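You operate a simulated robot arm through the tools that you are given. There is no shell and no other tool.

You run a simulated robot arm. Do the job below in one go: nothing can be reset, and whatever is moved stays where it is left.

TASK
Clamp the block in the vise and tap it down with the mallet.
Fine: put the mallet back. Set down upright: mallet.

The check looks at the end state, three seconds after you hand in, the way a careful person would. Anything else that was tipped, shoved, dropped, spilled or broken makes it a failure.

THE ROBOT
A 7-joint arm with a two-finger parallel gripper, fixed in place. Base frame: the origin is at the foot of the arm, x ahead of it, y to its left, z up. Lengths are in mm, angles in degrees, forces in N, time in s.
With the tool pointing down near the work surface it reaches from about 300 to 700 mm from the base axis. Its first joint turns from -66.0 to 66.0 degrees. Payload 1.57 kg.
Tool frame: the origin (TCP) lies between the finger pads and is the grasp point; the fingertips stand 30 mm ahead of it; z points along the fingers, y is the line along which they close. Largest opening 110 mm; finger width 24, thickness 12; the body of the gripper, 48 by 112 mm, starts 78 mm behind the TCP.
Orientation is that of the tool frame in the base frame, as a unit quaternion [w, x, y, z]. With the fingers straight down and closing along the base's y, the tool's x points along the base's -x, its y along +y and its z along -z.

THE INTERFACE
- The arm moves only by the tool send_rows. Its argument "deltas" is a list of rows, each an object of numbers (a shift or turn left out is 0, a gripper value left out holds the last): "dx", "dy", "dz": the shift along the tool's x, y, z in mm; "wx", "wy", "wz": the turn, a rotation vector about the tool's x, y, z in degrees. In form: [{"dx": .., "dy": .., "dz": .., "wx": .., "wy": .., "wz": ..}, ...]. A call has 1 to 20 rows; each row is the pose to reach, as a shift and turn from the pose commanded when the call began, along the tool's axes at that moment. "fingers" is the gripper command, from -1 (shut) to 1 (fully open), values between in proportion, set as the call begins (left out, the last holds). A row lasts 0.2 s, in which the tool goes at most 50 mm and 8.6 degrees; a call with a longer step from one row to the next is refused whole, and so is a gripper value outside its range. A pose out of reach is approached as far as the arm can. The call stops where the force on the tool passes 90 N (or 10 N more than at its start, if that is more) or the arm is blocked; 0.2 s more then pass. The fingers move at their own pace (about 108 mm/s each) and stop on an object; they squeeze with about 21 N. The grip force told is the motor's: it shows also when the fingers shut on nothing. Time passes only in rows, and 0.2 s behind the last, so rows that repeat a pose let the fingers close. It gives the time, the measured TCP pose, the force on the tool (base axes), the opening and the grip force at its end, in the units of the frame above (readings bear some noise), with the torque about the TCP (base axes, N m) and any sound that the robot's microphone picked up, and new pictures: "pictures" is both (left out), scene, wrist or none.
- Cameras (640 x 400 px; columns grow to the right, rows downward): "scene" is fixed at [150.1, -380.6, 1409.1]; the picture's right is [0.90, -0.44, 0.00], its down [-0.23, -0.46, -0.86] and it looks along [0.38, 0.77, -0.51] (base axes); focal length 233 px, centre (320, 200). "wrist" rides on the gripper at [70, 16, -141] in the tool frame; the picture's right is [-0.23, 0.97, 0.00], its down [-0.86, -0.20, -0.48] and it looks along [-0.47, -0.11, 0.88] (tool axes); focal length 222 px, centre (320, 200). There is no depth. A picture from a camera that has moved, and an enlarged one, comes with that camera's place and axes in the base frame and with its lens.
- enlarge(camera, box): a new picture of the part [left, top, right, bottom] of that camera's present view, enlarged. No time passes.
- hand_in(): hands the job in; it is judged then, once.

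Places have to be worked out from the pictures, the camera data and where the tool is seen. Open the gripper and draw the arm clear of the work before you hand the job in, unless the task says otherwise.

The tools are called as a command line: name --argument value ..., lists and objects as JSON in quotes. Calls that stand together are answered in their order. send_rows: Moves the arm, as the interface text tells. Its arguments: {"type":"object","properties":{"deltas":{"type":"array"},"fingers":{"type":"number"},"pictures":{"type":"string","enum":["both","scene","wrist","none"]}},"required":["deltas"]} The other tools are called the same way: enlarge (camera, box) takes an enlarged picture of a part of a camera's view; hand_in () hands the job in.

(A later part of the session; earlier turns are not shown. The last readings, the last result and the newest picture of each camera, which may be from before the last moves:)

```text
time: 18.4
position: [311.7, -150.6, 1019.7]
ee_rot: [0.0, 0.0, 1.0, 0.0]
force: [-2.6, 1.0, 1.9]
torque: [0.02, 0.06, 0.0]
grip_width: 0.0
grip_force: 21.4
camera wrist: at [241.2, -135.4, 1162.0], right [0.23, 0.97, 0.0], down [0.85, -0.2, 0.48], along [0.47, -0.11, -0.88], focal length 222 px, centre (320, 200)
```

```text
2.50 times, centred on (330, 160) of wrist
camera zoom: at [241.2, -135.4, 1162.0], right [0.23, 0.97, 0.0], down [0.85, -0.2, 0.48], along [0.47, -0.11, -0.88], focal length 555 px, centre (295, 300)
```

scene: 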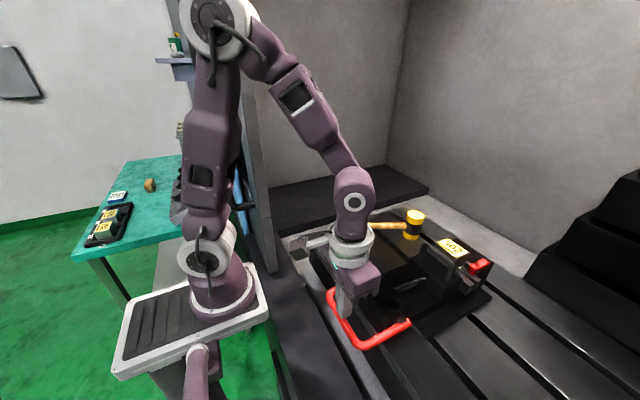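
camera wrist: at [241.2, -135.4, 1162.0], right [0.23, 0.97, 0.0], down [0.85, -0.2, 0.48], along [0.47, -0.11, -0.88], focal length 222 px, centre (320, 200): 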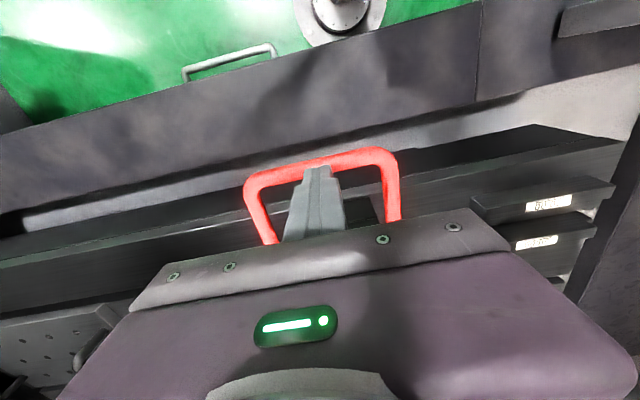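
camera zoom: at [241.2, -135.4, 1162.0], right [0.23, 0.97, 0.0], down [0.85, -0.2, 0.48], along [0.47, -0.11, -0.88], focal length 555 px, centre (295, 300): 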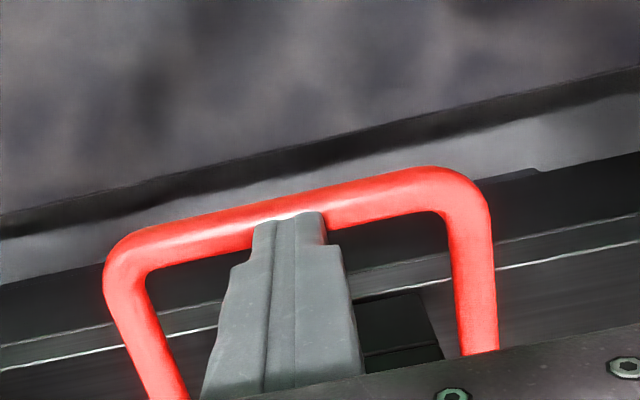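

The bail follows; the bar is now about horizontal with its pivot. I continue pressing down at constant x in larger increments.

send_rows --deltas '[{"dz": 4}, {"dz": 8}, {"dz": 12}, {"dz": 16}, {"dz": 20}, {"dz": 24}]'

enlarge --camera "scene" --box '[320, 220, 460, 350]'

enlarge --camera "wrist" --box '[220, 80, 440, 240]'

```text
time: 19.8
position: [311.6, -153.0, 995.3]
ee_rot: [0.0, -0.001, 1.0, 0.001]
force: [4.3, 1.0, 4.8]
torque: [-0.03, -0.15, 0.06]
grip_width: 0.0
grip_force: 20.9
camera wrist: at [241.5, -135.8, 1138.0], right [0.23, 0.97, 0.0], down [0.85, -0.2, 0.48], along [0.47, -0.11, -0.88], focal length 222 px, centre (320, 200)
```

scene: 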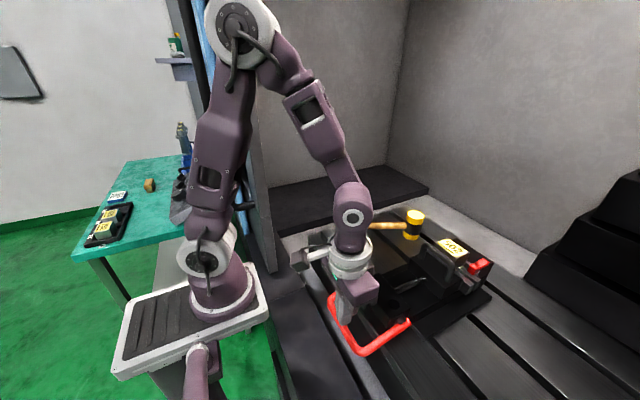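
wrist: 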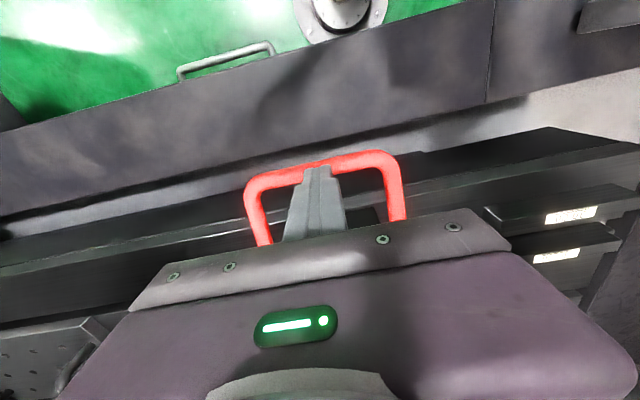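

```text
3.08 times, centred on (390, 285) of scene
camera zoom: at [150.2, -380.6, 1409.1], right [0.9, -0.44, 0.0], down [-0.23, -0.46, -0.86], along [0.38, 0.77, -0.51], focal length 718 px, centre (105, -62)
```

zoom: 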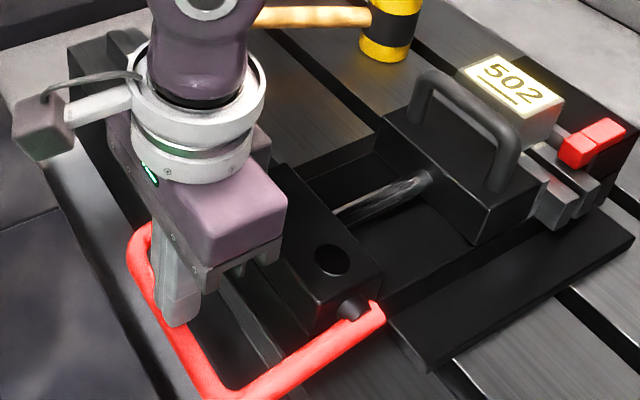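

```text
2.50 times, centred on (330, 160) of wrist
camera zoom: at [241.5, -135.8, 1138.0], right [0.23, 0.97, 0.0], down [0.85, -0.2, 0.48], along [0.47, -0.11, -0.88], focal length 555 px, centre (295, 300)
```

zoom: 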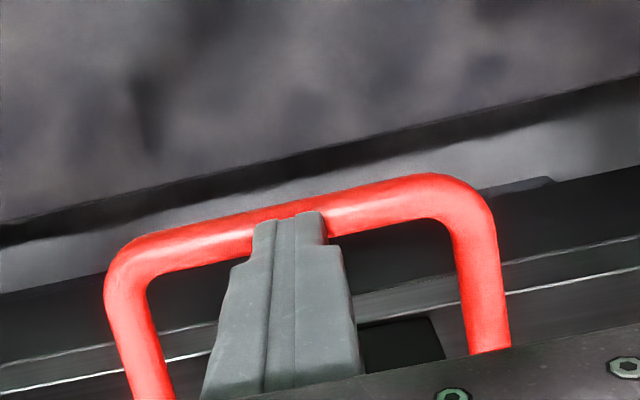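

The bail is still following with about 5 N. I continue down another 24 mm, drifting slightly +x with the arc.

send_rows --deltas '[{"dz": 4, "dx": 0}, {"dz": 8, "dx": -1}, {"dz": 12, "dx": -2}, {"dz": 16, "dx": -3}, {"dz": 20, "dx": -4}, {"dz": 24, "dx": -5}]'

enlarge --camera "scene" --box '[320, 220, 460, 350]'

enlarge --camera "wrist" --box '[220, 80, 440, 240]'

```text
time: 21.2
position: [316.4, -152.0, 972.0]
ee_rot: [0.001, 0.0, 1.0, 0.0]
force: [10.8, -3.1, 11.4]
torque: [-0.2, -0.35, 0.09]
grip_width: 0.0
grip_force: 21.0
camera wrist: at [246.5, -135.5, 1114.0], right [0.23, 0.97, 0.0], down [0.85, -0.2, 0.48], along [0.47, -0.11, -0.88], focal length 222 px, centre (320, 200)
```

scene: 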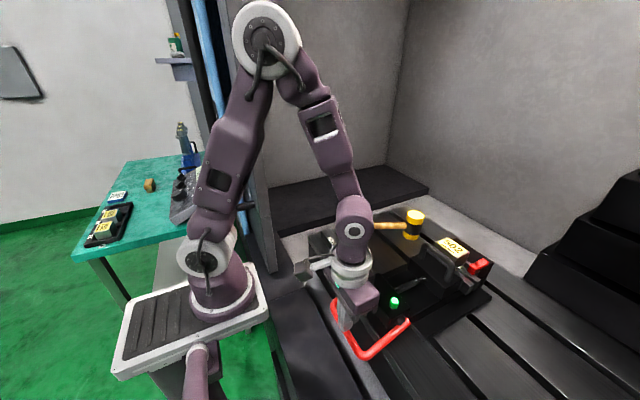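
wrist: 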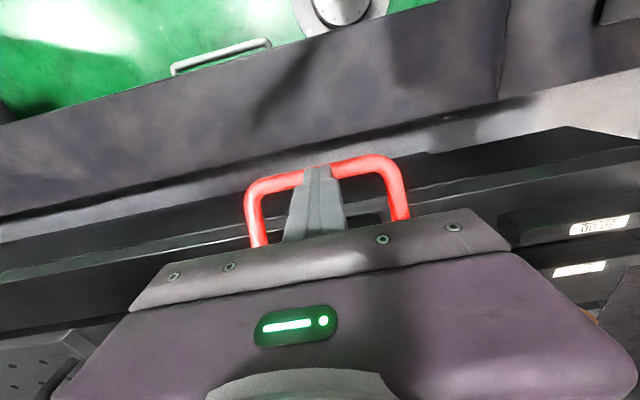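

```text
3.08 times, centred on (390, 285) of scene
camera zoom: at [150.3, -380.7, 1409.1], right [0.9, -0.44, 0.0], down [-0.23, -0.46, -0.86], along [0.38, 0.77, -0.51], focal length 718 px, centre (105, -62)
```

zoom: 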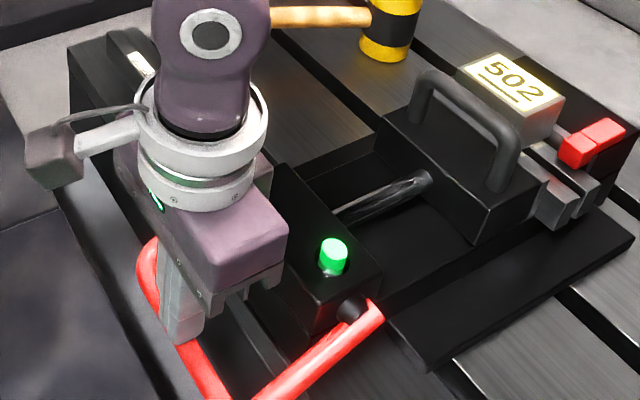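

```text
2.50 times, centred on (330, 160) of wrist
camera zoom: at [246.5, -135.5, 1114.0], right [0.23, 0.97, 0.0], down [0.85, -0.2, 0.48], along [0.47, -0.11, -0.88], focal length 555 px, centre (295, 300)
```

zoom: 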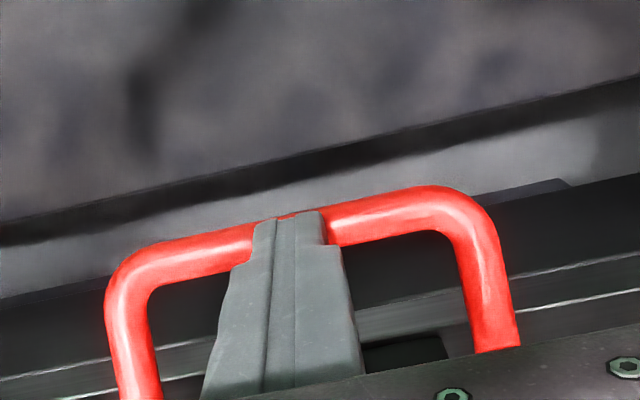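

A green pin popped up out of the front body, a clamp indicator. I press a few more mm to see whether the bail has reached its stop, so it stays locked when released.

send_rows --deltas '[{"dz": 3, "dx": -1}, {"dz": 6, "dx": -2}, {"dz": 8, "dx": -3}]'

enlarge --camera "scene" --box '[320, 220, 460, 350]'

```text
time: 21.8
position: [317.2, -152.0, 969.6]
ee_rot: [0.002, 0.0, 1.0, -0.001]
force: [-6.8, 6.8, 36.1]
torque: [0.15, 0.14, 0.0]
grip_width: 0.0
grip_force: 21.1
stopped in row 2: the force on the tool passed its limit at 110 N (the readings are from after the stop); the commanded pose is now the measured one
camera wrist: at [246.8, -135.5, 1111.5], right [0.23, 0.97, 0.0], down [0.85, -0.2, 0.48], along [0.47, -0.11, -0.88], focal length 222 px, centre (320, 200)
```

scene: 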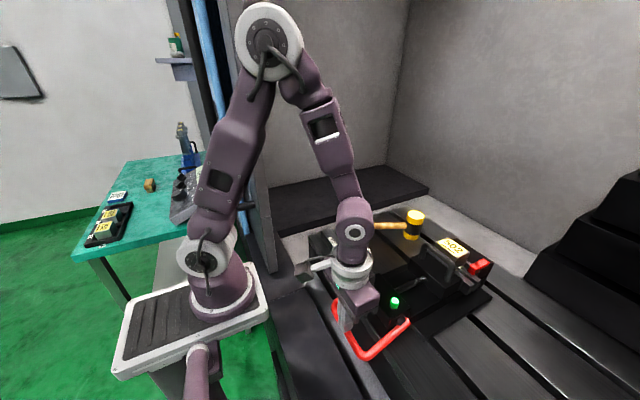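
wrist: 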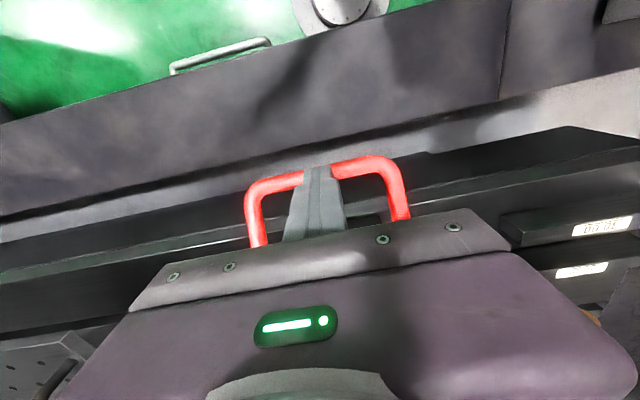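

```text
3.08 times, centred on (390, 285) of scene
camera zoom: at [149.5, -380.3, 1409.3], right [0.9, -0.44, 0.0], down [-0.22, -0.46, -0.86], along [0.38, 0.77, -0.51], focal length 718 px, centre (105, -62)
```

zoom: 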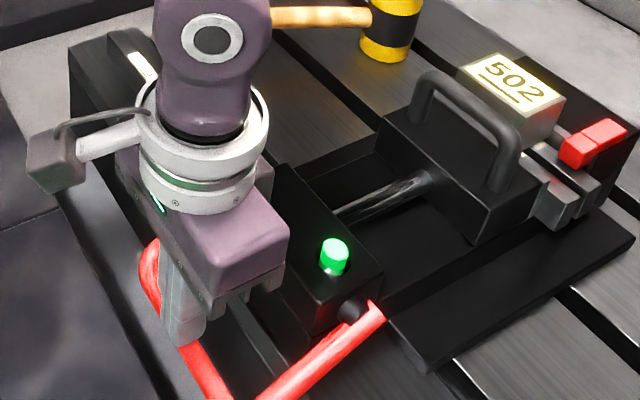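

The bail hit its hard stop (force limit) and the green pin stays up, so the vise is locked. I lift straight off the bail and move toward the mallet, with the fingers opening to about 50 mm.

send_rows --deltas '[{"dz": -20}, {"dz": -60}, {"dz": -100}, {"dz": -140}, {"dz": -180}, {"dz": -210, "dx": -20, "dy": 30}, {"dz": -210, "dx": -45, "dy": 70}, {"dz": -210, "dx": -70, "dy": 110}, {"dz": -210, "dx": -95, "dy": 150}, {"dz": -210, "dx": -120, "dy": 180}, {"dz": -210, "dx": -130, "dy": 190}]'

enlarge --camera "scene" --box '[320, 200, 500, 350]'

enlarge --camera "wrist" --box '[200, 30, 480, 230]'

```text
time: 24.2
position: [447.4, 38.7, 1178.8]
ee_rot: [0.001, 0.0, 1.0, -0.001]
force: [-0.7, -0.7, 0.2]
torque: [0.01, -0.03, -0.01]
grip_width: 0.2
grip_force: 21.3
camera wrist: at [376.7, 55.0, 1321.0], right [0.23, 0.97, 0.0], down [0.85, -0.2, 0.48], along [0.47, -0.11, -0.88], focal length 222 px, centre (320, 200)
```

scene: 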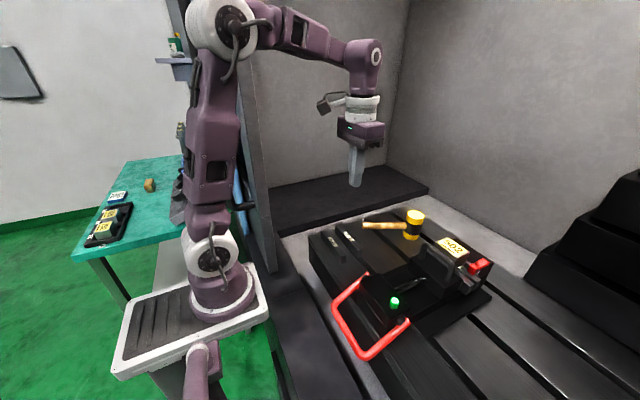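
wrist: 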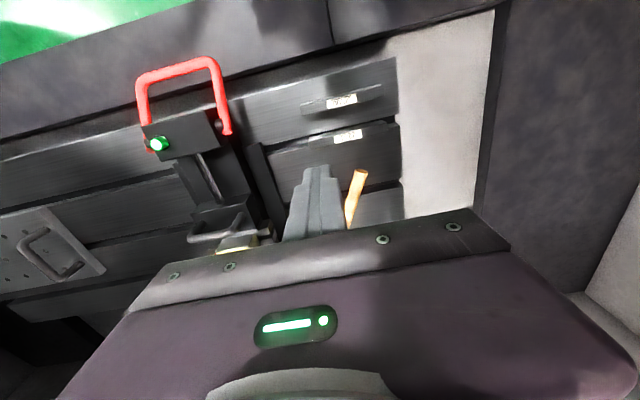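

```text
2.67 times, centred on (410, 275) of scene
camera zoom: at [150.1, -380.6, 1409.1], right [0.9, -0.44, 0.0], down [-0.23, -0.46, -0.86], along [0.38, 0.77, -0.51], focal length 622 px, centre (80, 0)
```

zoom: 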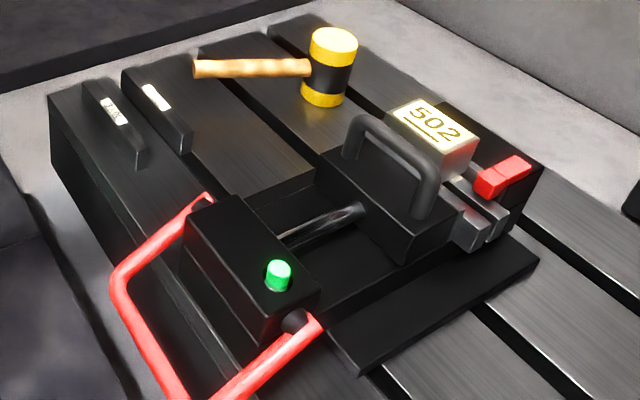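

```text
2.00 times, centred on (340, 130) of wrist
camera zoom: at [376.7, 55.0, 1321.0], right [0.23, 0.97, 0.0], down [0.85, -0.2, 0.48], along [0.47, -0.11, -0.88], focal length 444 px, centre (280, 340)
```

zoom: 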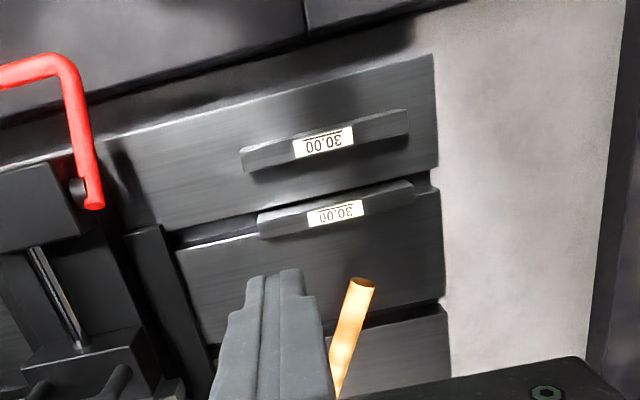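

The clamp holds: bail down and green pin up. I now move above the mallet with the tool yawed 25.5° to line up with its handle, fingers opened to about 60 mm.

send_rows --deltas '[{"dx": -30, "dy": 3, "dz": 0, "wz": 6}, {"dx": -60, "dy": 6, "dz": 5, "wz": 12}, {"dx": -90, "dy": 10, "dz": 10, "wz": 18}, {"dx": -120, "dy": 13, "dz": 20, "wz": 24}, {"dx": -143, "dy": 16, "dz": 29, "wz": 25.5}]' --fingers 0.09

enlarge --camera "wrist" --box '[180, 30, 460, 230]'

enlarge --camera "scene" --box '[340, 180, 480, 280]'

```text
time: 25.4
position: [590.2, 54.1, 1150.0]
ee_rot: [0.002, 0.22, 0.975, -0.001]
force: [-0.3, -0.7, -0.8]
torque: [0.01, -0.02, 0.03]
grip_width: 59.8
grip_force: 0.1
camera wrist: at [534.2, 99.0, 1292.5], right [0.62, 0.78, 0.0], down [0.68, -0.55, 0.48], along [0.38, -0.3, -0.88], focal length 222 px, centre (320, 200)
```

scene: 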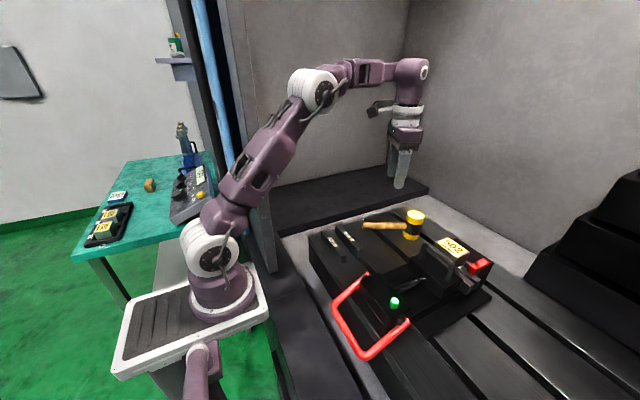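
wrist: 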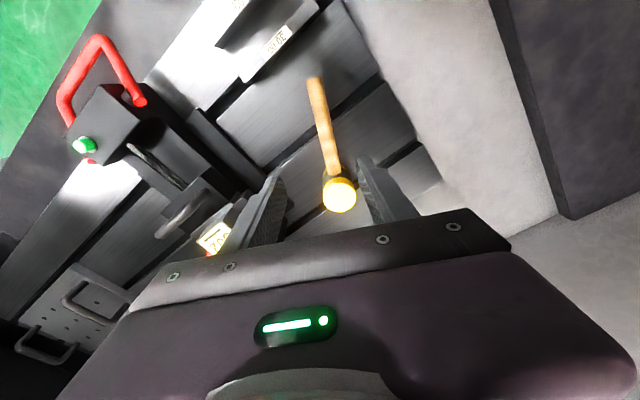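

```text
2.00 times, centred on (320, 130) of wrist
camera zoom: at [534.2, 99.0, 1292.5], right [0.62, 0.78, 0.0], down [0.68, -0.55, 0.48], along [0.38, -0.3, -0.88], focal length 444 px, centre (320, 340)
```

zoom: 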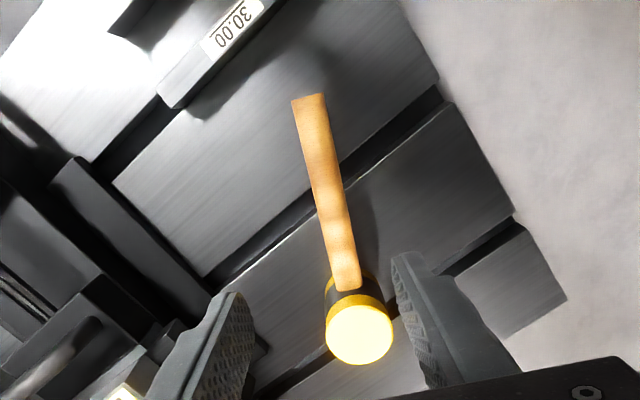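

```text
4.00 times, centred on (410, 230) of scene
camera zoom: at [150.1, -380.6, 1409.1], right [0.9, -0.44, 0.0], down [-0.23, -0.46, -0.86], along [0.38, 0.77, -0.51], focal length 933 px, centre (-40, 80)
```

zoom: 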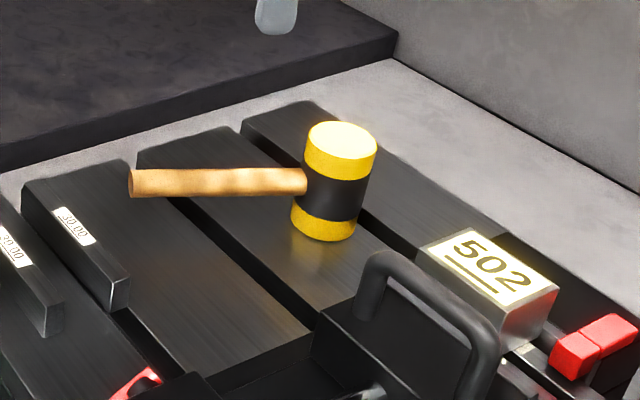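

Refined estimates: head centre at about (674, 25) with its top at z≈998, and the handle axis at z≈962 pointing to (531, 93). I move over the handle close to the head and descend partway to check alignment.

send_rows --deltas '[{"dx": -21, "dy": 5, "dz": 20}, {"dx": -41, "dy": 10, "dz": 50}, {"dx": -41, "dy": 10, "dz": 85}, {"dx": -41, "dy": 10, "dz": 115}, {"dx": -41, "dy": 10, "dz": 130}]'

enlarge --camera "wrist" --box '[200, 70, 480, 240]'

enlarge --camera "scene" --box '[340, 180, 480, 280]'

```text
time: 26.6
position: [632.4, 45.3, 1020.0]
ee_rot: [0.003, 0.221, 0.975, 0.001]
force: [0.9, 0.2, 1.0]
torque: [-0.03, -0.03, 0.0]
grip_width: 59.9
grip_force: 0.2
camera wrist: at [575.4, 90.4, 1162.4], right [0.62, 0.78, 0.0], down [0.68, -0.55, 0.48], along [0.38, -0.3, -0.88], focal length 222 px, centre (320, 200)
```

scene: 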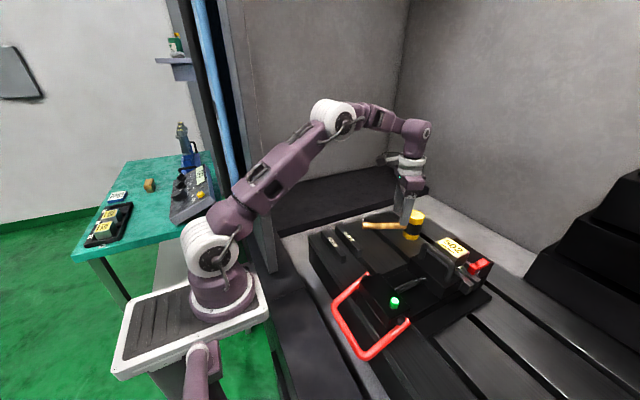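
wrist: 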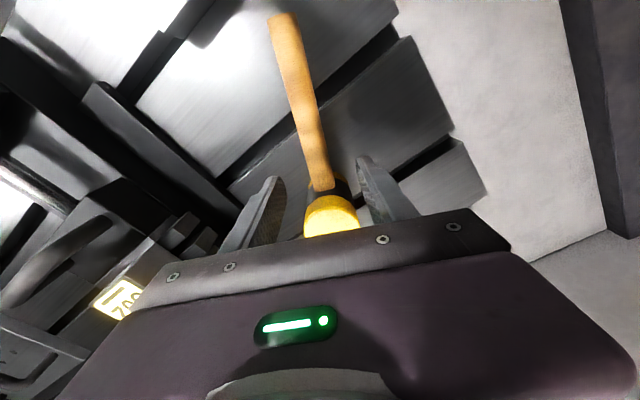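

```text
2.29 times, centred on (340, 155) of wrist
camera zoom: at [575.4, 90.4, 1162.4], right [0.62, 0.78, 0.0], down [0.68, -0.55, 0.48], along [0.38, -0.3, -0.88], focal length 508 px, centre (274, 303)
```

zoom: 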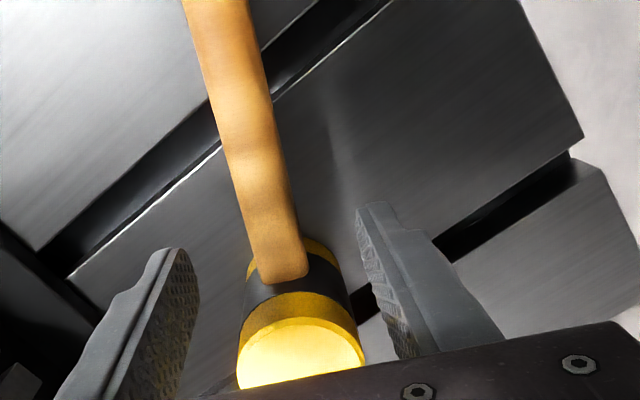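

```text
4.00 times, centred on (410, 230) of scene
camera zoom: at [150.1, -380.7, 1409.1], right [0.9, -0.44, 0.0], down [-0.23, -0.46, -0.86], along [0.38, 0.77, -0.51], focal length 933 px, centre (-40, 80)
```

zoom: 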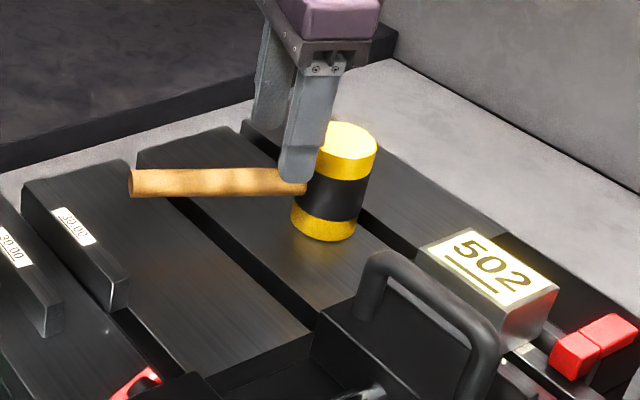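

Alignment is good: the handle is parallel to the tool and about 3 mm to one side. I correct that, descend to z≈967, and close on the handle.

send_rows --deltas '[{"dy": -3, "dz": 15}, {"dy": -3, "dz": 32}, {"dy": -3, "dz": 46}, {"dy": -3, "dz": 53}, {"dy": -3, "dz": 53}]'

enlarge --camera "wrist" --box '[200, 70, 480, 240]'

enlarge --camera "scene" --box '[340, 180, 480, 280]'

```text
time: 27.8
position: [630.5, 43.4, 966.9]
ee_rot: [0.002, 0.221, 0.975, -0.001]
force: [0.4, 0.7, -1.2]
torque: [0.01, 0.01, -0.02]
grip_width: 60.2
grip_force: 0.0
camera wrist: at [574.4, 87.5, 1109.5], right [0.62, 0.78, 0.0], down [0.68, -0.55, 0.48], along [0.38, -0.3, -0.88], focal length 222 px, centre (320, 200)
```

scene: 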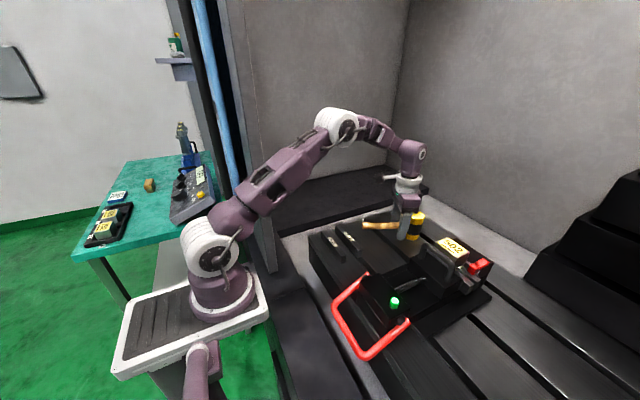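
wrist: 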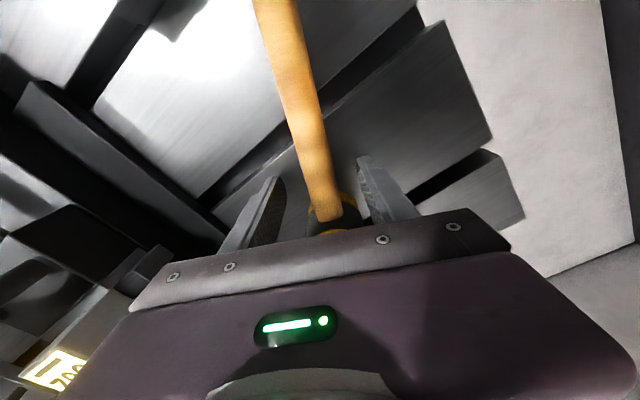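

```text
2.29 times, centred on (340, 155) of wrist
camera zoom: at [574.4, 87.5, 1109.5], right [0.62, 0.78, 0.0], down [0.68, -0.55, 0.48], along [0.38, -0.3, -0.88], focal length 508 px, centre (274, 303)
```

zoom: 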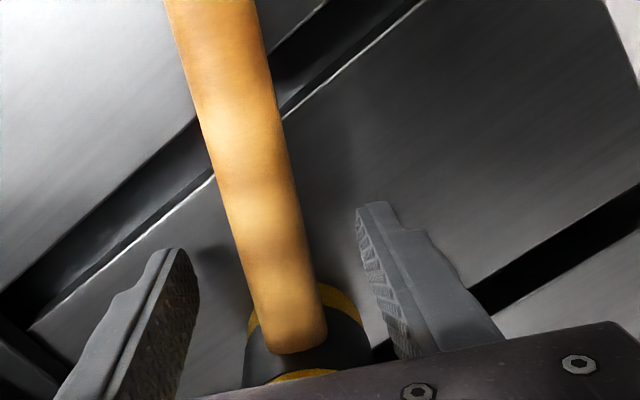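

```text
4.00 times, centred on (410, 230) of scene
camera zoom: at [150.1, -380.6, 1409.1], right [0.9, -0.44, 0.0], down [-0.23, -0.46, -0.86], along [0.38, 0.77, -0.51], focal length 933 px, centre (-40, 80)
```

zoom: 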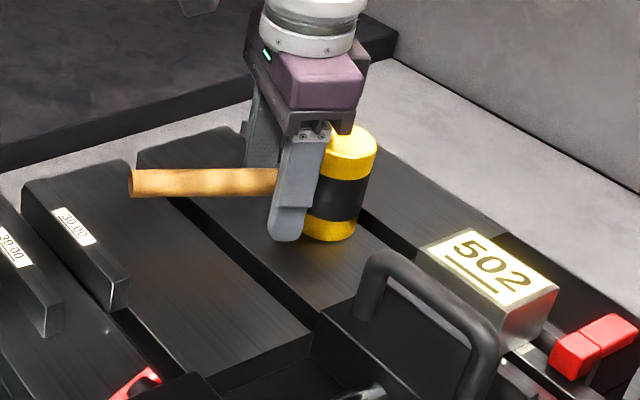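

The handle is centred between the pads and the tips clear the table. I close the gripper.

send_rows --deltas '[{}, {}, {}, {}]' --fingers -1

enlarge --camera "wrist" --box '[200, 70, 480, 240]'

```text
time: 28.8
position: [630.9, 42.7, 966.5]
ee_rot: [0.001, 0.22, 0.975, 0.0]
force: [0.3, 2.2, 0.8]
torque: [0.04, 0.02, 0.04]
grip_width: 21.8
grip_force: 21.3
camera wrist: at [574.4, 87.5, 1109.7], right [0.62, 0.78, 0.0], down [0.68, -0.55, 0.48], along [0.38, -0.3, -0.88], focal length 222 px, centre (320, 200)
```

scene: 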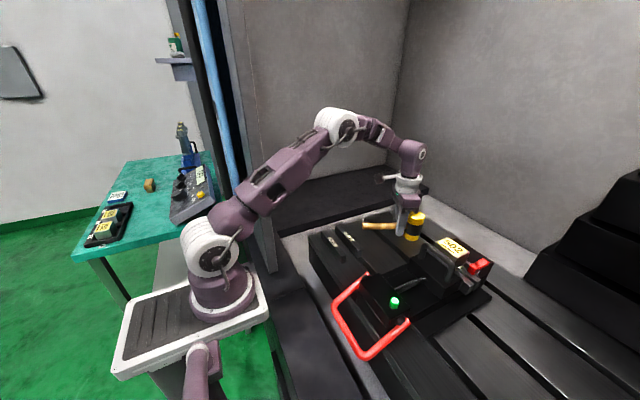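
wrist: 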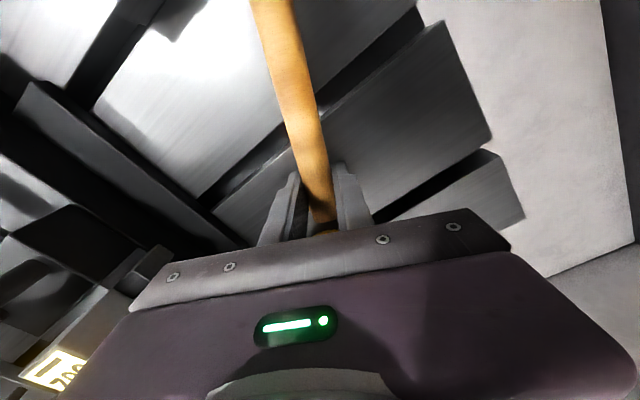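

```text
2.29 times, centred on (340, 155) of wrist
camera zoom: at [574.4, 87.5, 1109.7], right [0.62, 0.78, 0.0], down [0.68, -0.55, 0.48], along [0.38, -0.3, -0.88], focal length 508 px, centre (274, 303)
```

zoom: 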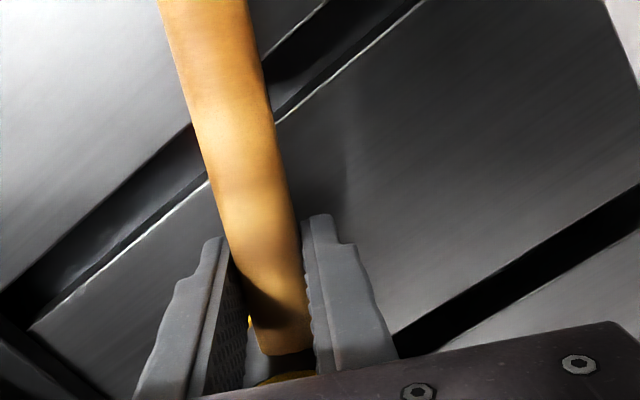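

I have a grip 21.8 mm wide at pose (630.9, 42.9, 966.7), which I keep as the put-back pose. I lift slowly and check for droop.

send_rows --deltas '[{"dz": -4}, {"dz": -10}, {"dz": -20}, {"dz": -35}, {"dz": -50}, {"dz": -50}]'

enlarge --camera "scene" --box '[340, 170, 480, 270]'

enlarge --camera "wrist" --box '[200, 70, 480, 240]'

```text
time: 30.2
position: [631.7, 43.6, 1017.5]
ee_rot: [0.002, 0.22, 0.975, 0.0]
force: [0.0, 0.2, -4.7]
torque: [0.06, 0.11, -0.04]
grip_width: 21.6
grip_force: 20.7
camera wrist: at [574.0, 87.5, 1160.0], right [0.62, 0.78, 0.0], down [0.68, -0.55, 0.48], along [0.38, -0.3, -0.88], focal length 222 px, centre (320, 200)
```

scene: 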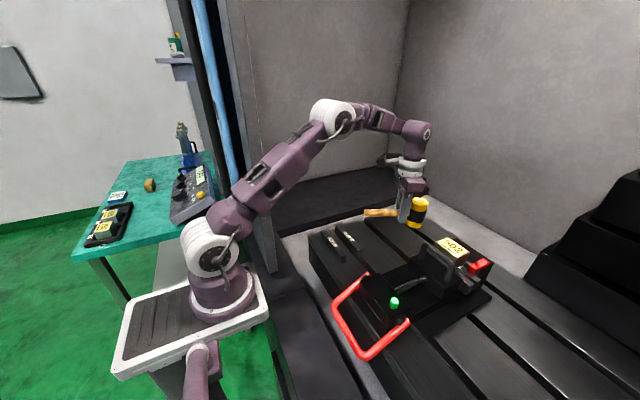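
wrist: 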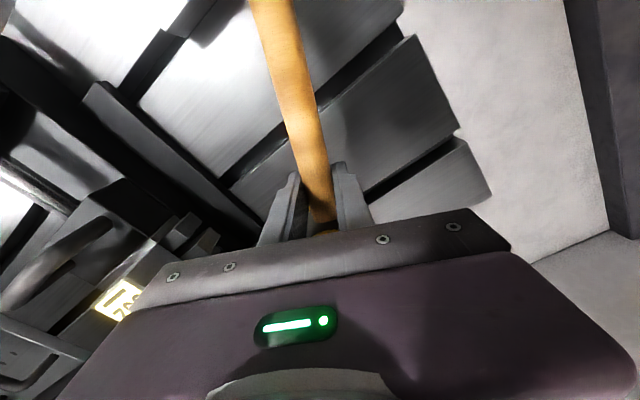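

```text
4.00 times, centred on (410, 220) of scene
camera zoom: at [150.2, -380.6, 1409.1], right [0.9, -0.44, 0.0], down [-0.23, -0.46, -0.86], along [0.38, 0.77, -0.51], focal length 933 px, centre (-40, 120)
```

zoom: 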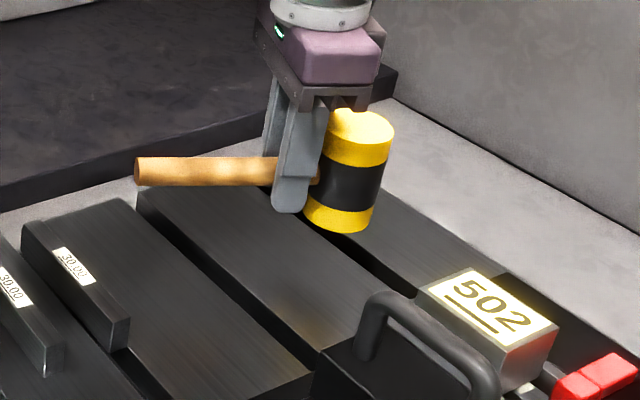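

```text
2.29 times, centred on (340, 155) of wrist
camera zoom: at [574.0, 87.5, 1160.0], right [0.62, 0.78, 0.0], down [0.68, -0.55, 0.48], along [0.38, -0.3, -0.88], focal length 508 px, centre (274, 303)
```

zoom: 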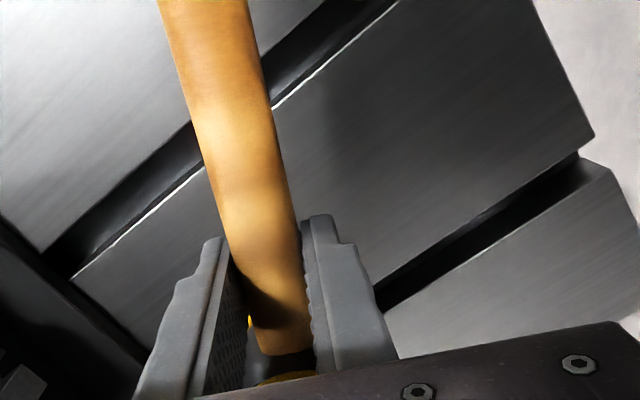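

The mallet hangs level (about 0.5 kg). Before tapping, I raise it and swing the handle toward +y to keep the gripper and handle away from the jaw's U-handle. I also take a close picture of the block first.

enlarge --camera "scene" --box '[425, 230, 495, 290]'

send_rows --deltas '[{"dz": -30}, {"dz": -70}, {"dz": -110}, {"dz": -125}, {"dz": -125, "wz": 8}, {"dz": -125, "wz": 16}, {"dz": -125, "wz": 24}, {"dz": -125, "wz": 32}, {"dz": -125, "wz": 40}, {"dz": -125, "wz": 48}, {"dz": -125, "wz": 56}, {"dz": -125, "wz": 64.5}, {"dz": -125, "wz": 64.5}]'

```text
6.67 times, centred on (460, 260) of scene
camera zoom: at [150.2, -380.6, 1409.1], right [0.9, -0.44, 0.0], down [-0.23, -0.46, -0.86], along [0.38, 0.77, -0.51], focal length 1555 px, centre (-613, -200)
```

zoom: 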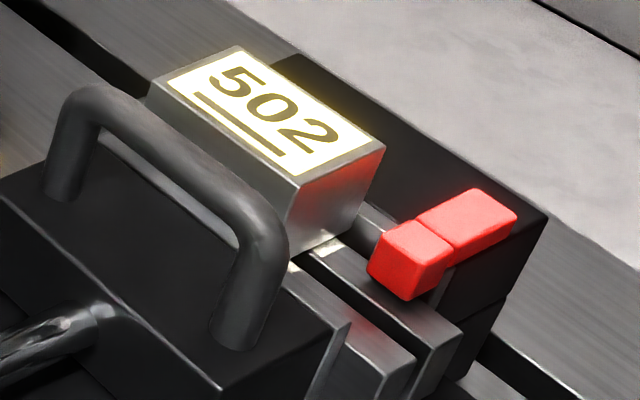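

```text
time: 33.0
position: [631.1, 42.9, 1142.1]
ee_rot: [0.001, 0.708, 0.706, 0.001]
force: [0.5, -0.4, -5.3]
torque: [0.16, 0.01, 0.0]
grip_width: 21.6
grip_force: 21.0
camera wrist: at [646.2, 112.7, 1284.7], right [0.97, -0.23, 0.0], down [-0.2, -0.85, 0.48], along [-0.11, -0.47, -0.88], focal length 222 px, centre (320, 200)
```

scene: 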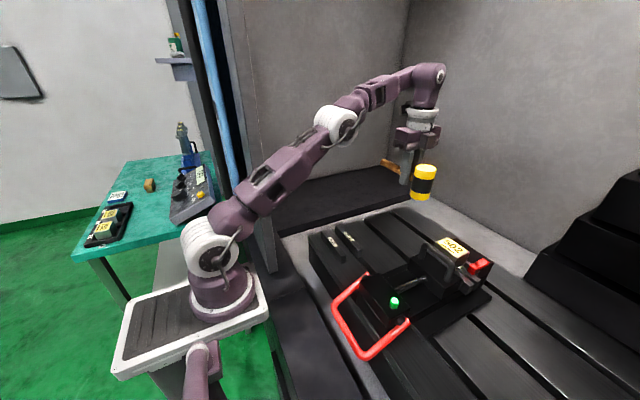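
wrist: 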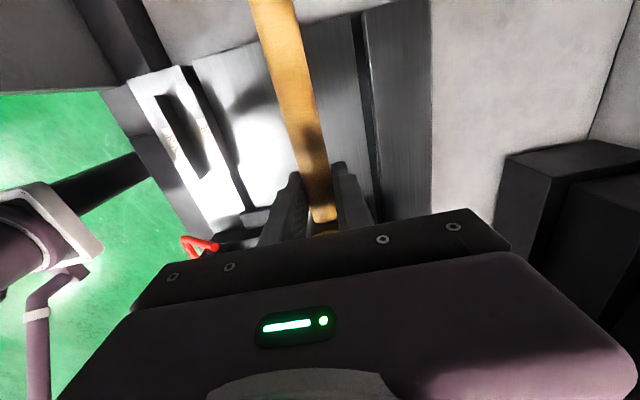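

The handle now points +y. The block's top spans about x 591–635, y −173…−113, centred near (613, −143). I carry the mallet head over it, staying high.

send_rows --deltas '[{"dx": -35, "dy": -5}, {"dx": -75, "dy": -10}, {"dx": -110, "dy": -15}, {"dx": -130, "dy": -18}, {"dx": -139, "dy": -18}, {"dx": -139, "dy": -18, "dz": 20}, {"dx": -139, "dy": -18, "dz": 42}, {"dx": -139, "dy": -18, "dz": 42}]'

enlarge --camera "scene" --box '[400, 190, 500, 290]'

enlarge --camera "wrist" --box '[200, 70, 480, 240]'

```text
time: 34.8
position: [612.3, -95.3, 1101.4]
ee_rot: [0.002, 0.707, 0.707, 0.001]
force: [0.4, -0.3, -4.9]
torque: [0.15, -0.03, -0.01]
grip_width: 21.3
grip_force: 21.0
camera wrist: at [627.9, -26.0, 1242.9], right [0.97, -0.23, 0.0], down [-0.2, -0.85, 0.48], along [-0.11, -0.47, -0.88], focal length 222 px, centre (320, 200)
```

scene: 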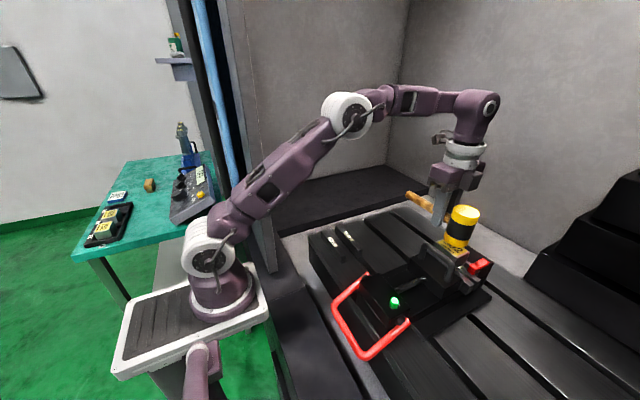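
wrist: 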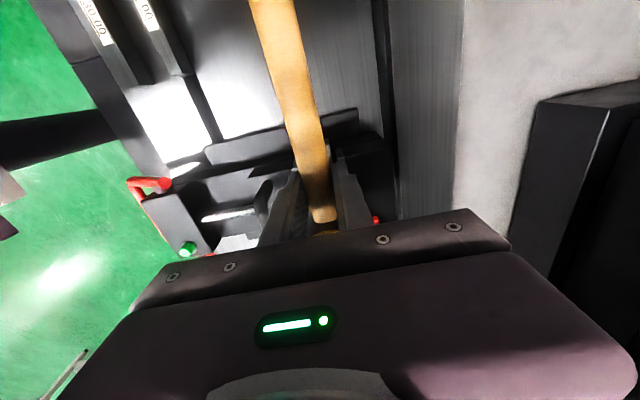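

```text
4.00 times, centred on (450, 240) of scene
camera zoom: at [150.2, -380.7, 1409.1], right [0.9, -0.44, 0.0], down [-0.23, -0.46, -0.86], along [0.38, 0.77, -0.51], focal length 933 px, centre (-200, 40)
```

zoom: 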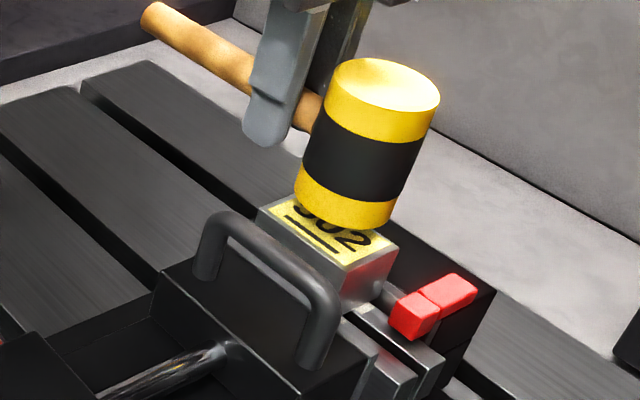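

```text
2.29 times, centred on (340, 155) of wrist
camera zoom: at [627.9, -26.0, 1242.9], right [0.97, -0.23, 0.0], down [-0.2, -0.85, 0.48], along [-0.11, -0.47, -0.88], focal length 508 px, centre (274, 303)
```

zoom: 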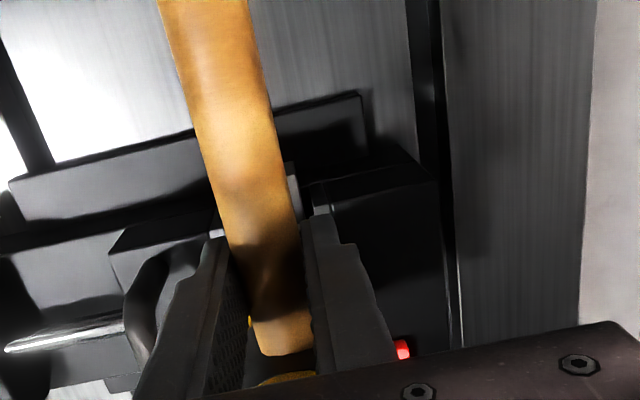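

The head is centred about 28 mm above the block. I make a first gentle tap: down with moderate speed to about contact height, then up right away.

send_rows --deltas '[{"dz": 10}, {"dz": 30}, {"dz": 8}]'

enlarge --camera "scene" --box '[400, 190, 500, 290]'

```text
time: 35.6
position: [613.3, -96.8, 1091.1]
ee_rot: [0.001, 0.707, 0.707, 0.0]
force: [0.3, 0.5, -3.4]
torque: [0.1, -0.01, 0.04]
grip_width: 21.5
grip_force: 21.1
camera wrist: at [628.4, -26.6, 1234.7], right [0.97, -0.23, 0.0], down [-0.2, -0.85, 0.48], along [-0.11, -0.47, -0.88], focal length 222 px, centre (320, 200)
```

scene: 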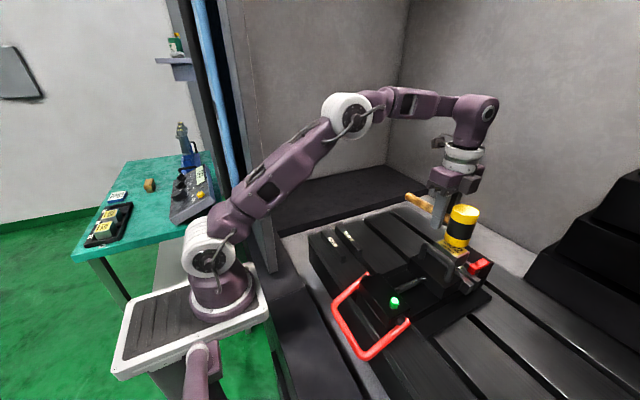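
wrist: 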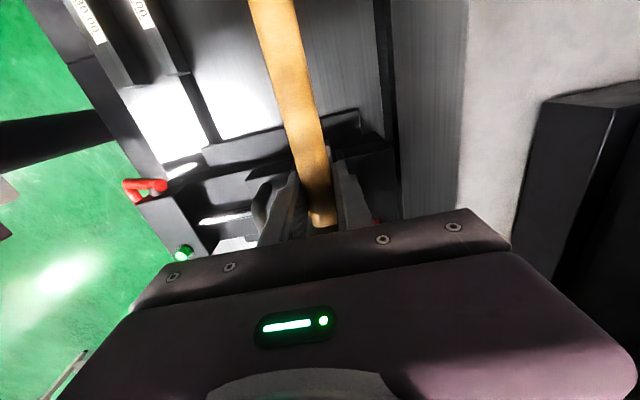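

```text
4.00 times, centred on (450, 240) of scene
camera zoom: at [150.2, -380.7, 1409.1], right [0.9, -0.44, 0.0], down [-0.23, -0.46, -0.86], along [0.38, 0.77, -0.51], focal length 933 px, centre (-200, 40)
```

zoom: 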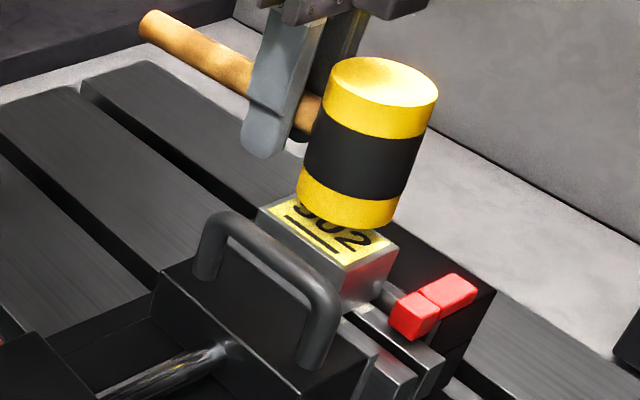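

The gripper is 10 mm lower than before, but the head seems barely lower, so the mallet may have turned in the grip. I look closer before the next move.

enlarge --camera "scene" --box '[400, 185, 500, 245]'

enlarge --camera "scene" --box '[430, 200, 500, 270]'

enlarge --camera "wrist" --box '[240, 120, 400, 240]'

```text
6.40 times, centred on (450, 215) of scene
camera zoom: at [150.2, -380.7, 1409.1], right [0.9, -0.44, 0.0], down [-0.23, -0.46, -0.86], along [0.38, 0.77, -0.51], focal length 1493 px, centre (-512, 104)
```

zoom: 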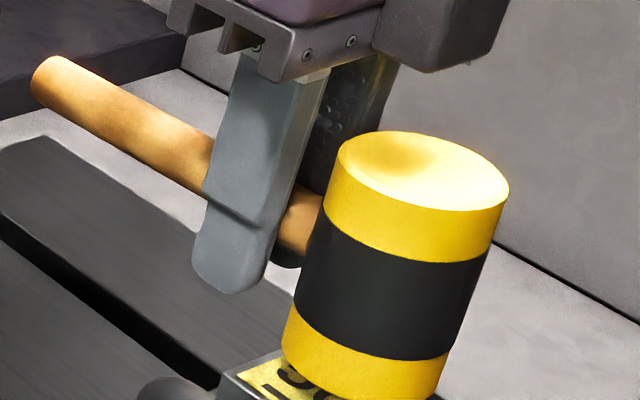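

```text
5.71 times, centred on (465, 235) of scene
camera zoom: at [150.2, -380.7, 1409.1], right [0.9, -0.44, 0.0], down [-0.23, -0.46, -0.86], along [0.38, 0.77, -0.51], focal length 1333 px, centre (-509, 0)
```

zoom: 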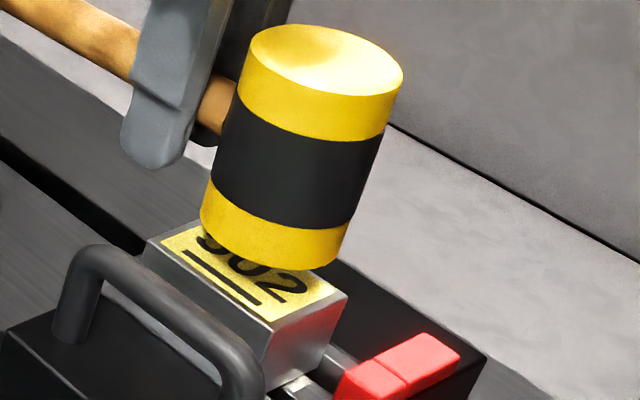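

```text
3.33 times, centred on (320, 180) of wrist
camera zoom: at [628.4, -26.6, 1234.7], right [0.97, -0.23, 0.0], down [-0.2, -0.85, 0.48], along [-0.11, -0.47, -0.88], focal length 740 px, centre (320, 267)
```

zoom: 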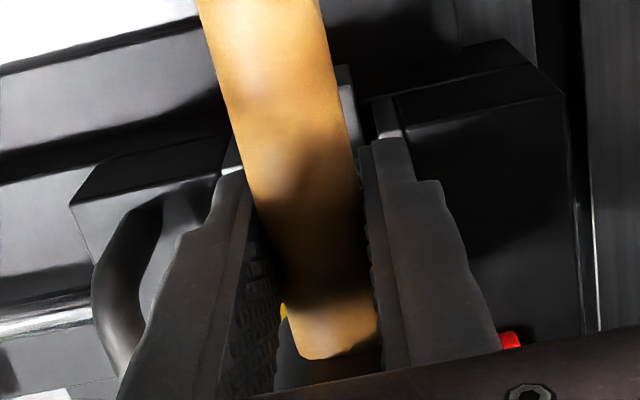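

The handle slid up about 8 mm in the grip and tilted about 3°, so contact came at about TCP z=1080 (block top near 1041). I raise the mallet and look at how the block sits.

send_rows --deltas '[{"dz": -25}, {"dz": -60}, {"dz": -80}, {"dz": -80}]' --pictures "scene"

enlarge --camera "scene" --box '[425, 230, 495, 290]'

enlarge --camera "scene" --box '[400, 150, 500, 230]'

```text
time: 36.6
position: [613.3, -95.2, 1166.2]
ee_rot: [0.001, 0.704, 0.71, -0.003]
force: [0.0, 0.2, -3.7]
torque: [0.13, 0.01, -0.05]
grip_width: 21.6
grip_force: 21.2
out of reach, approached as far as the arm can: row 3
```

scene: 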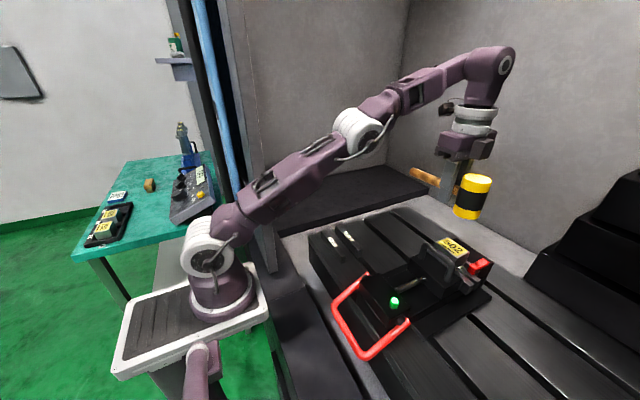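

```text
6.67 times, centred on (460, 260) of scene
camera zoom: at [150.2, -380.7, 1409.1], right [0.9, -0.44, 0.0], down [-0.23, -0.46, -0.86], along [0.38, 0.77, -0.51], focal length 1555 px, centre (-613, -200)
```

zoom: 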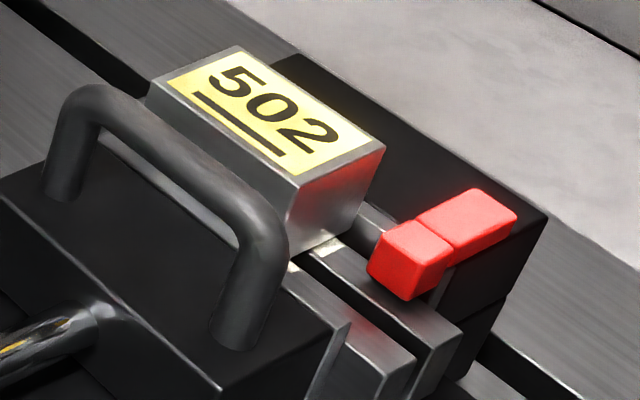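

```text
5.00 times, centred on (450, 190) of scene
camera zoom: at [150.2, -380.7, 1409.1], right [0.9, -0.44, 0.0], down [-0.23, -0.46, -0.86], along [0.38, 0.77, -0.51], focal length 1166 px, centre (-330, 250)
```

zoom: 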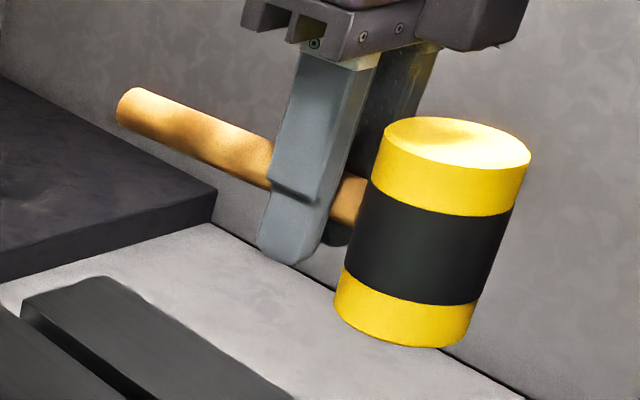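

The block looks unchanged and no tap sound was reported, so that touch was too slow. I try a quicker tap, arriving at about 0.23 m/s with only a few mm of follow-through, and rebound at once.

send_rows --deltas '[{"dz": 25}, {"dz": 51}, {"dz": 97}, {"dz": 60}, {"dz": 60}]' --pictures "scene"

enlarge --camera "scene" --box '[400, 185, 500, 265]'

enlarge --camera "scene" --box '[425, 230, 495, 290]'

```text
time: 37.8
position: [612.6, -97.1, 1112.2]
ee_rot: [0.002, 0.707, 0.707, 0.0]
force: [0.2, 0.6, -3.6]
torque: [0.12, 0.0, 0.01]
grip_width: 21.6
grip_force: 21.1
```

scene: 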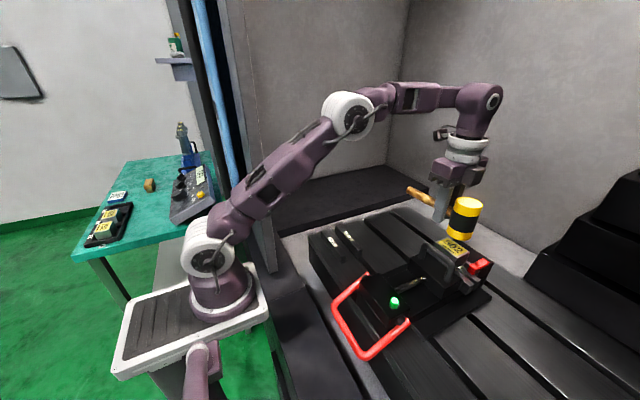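

```text
5.00 times, centred on (450, 225) of scene
camera zoom: at [150.2, -380.7, 1409.1], right [0.9, -0.44, 0.0], down [-0.23, -0.46, -0.86], along [0.38, 0.77, -0.51], focal length 1166 px, centre (-330, 75)
```

zoom: 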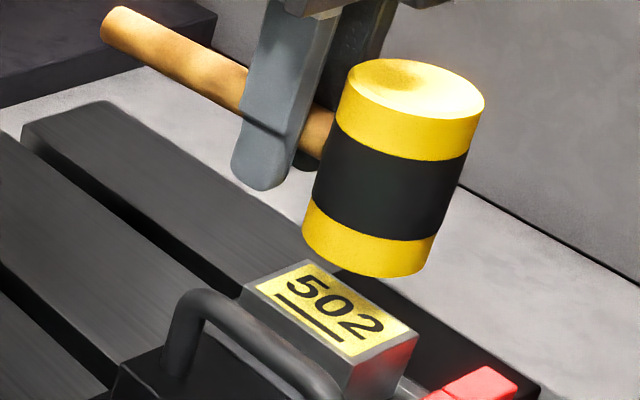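

```text
6.67 times, centred on (460, 260) of scene
camera zoom: at [150.2, -380.7, 1409.1], right [0.9, -0.44, 0.0], down [-0.23, -0.46, -0.86], along [0.38, 0.77, -0.51], focal length 1555 px, centre (-613, -200)
```

zoom: 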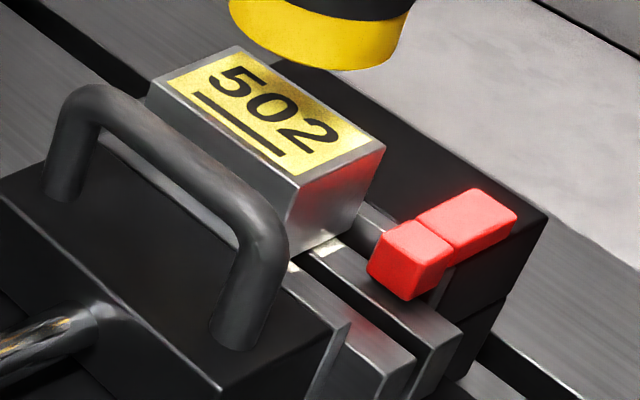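

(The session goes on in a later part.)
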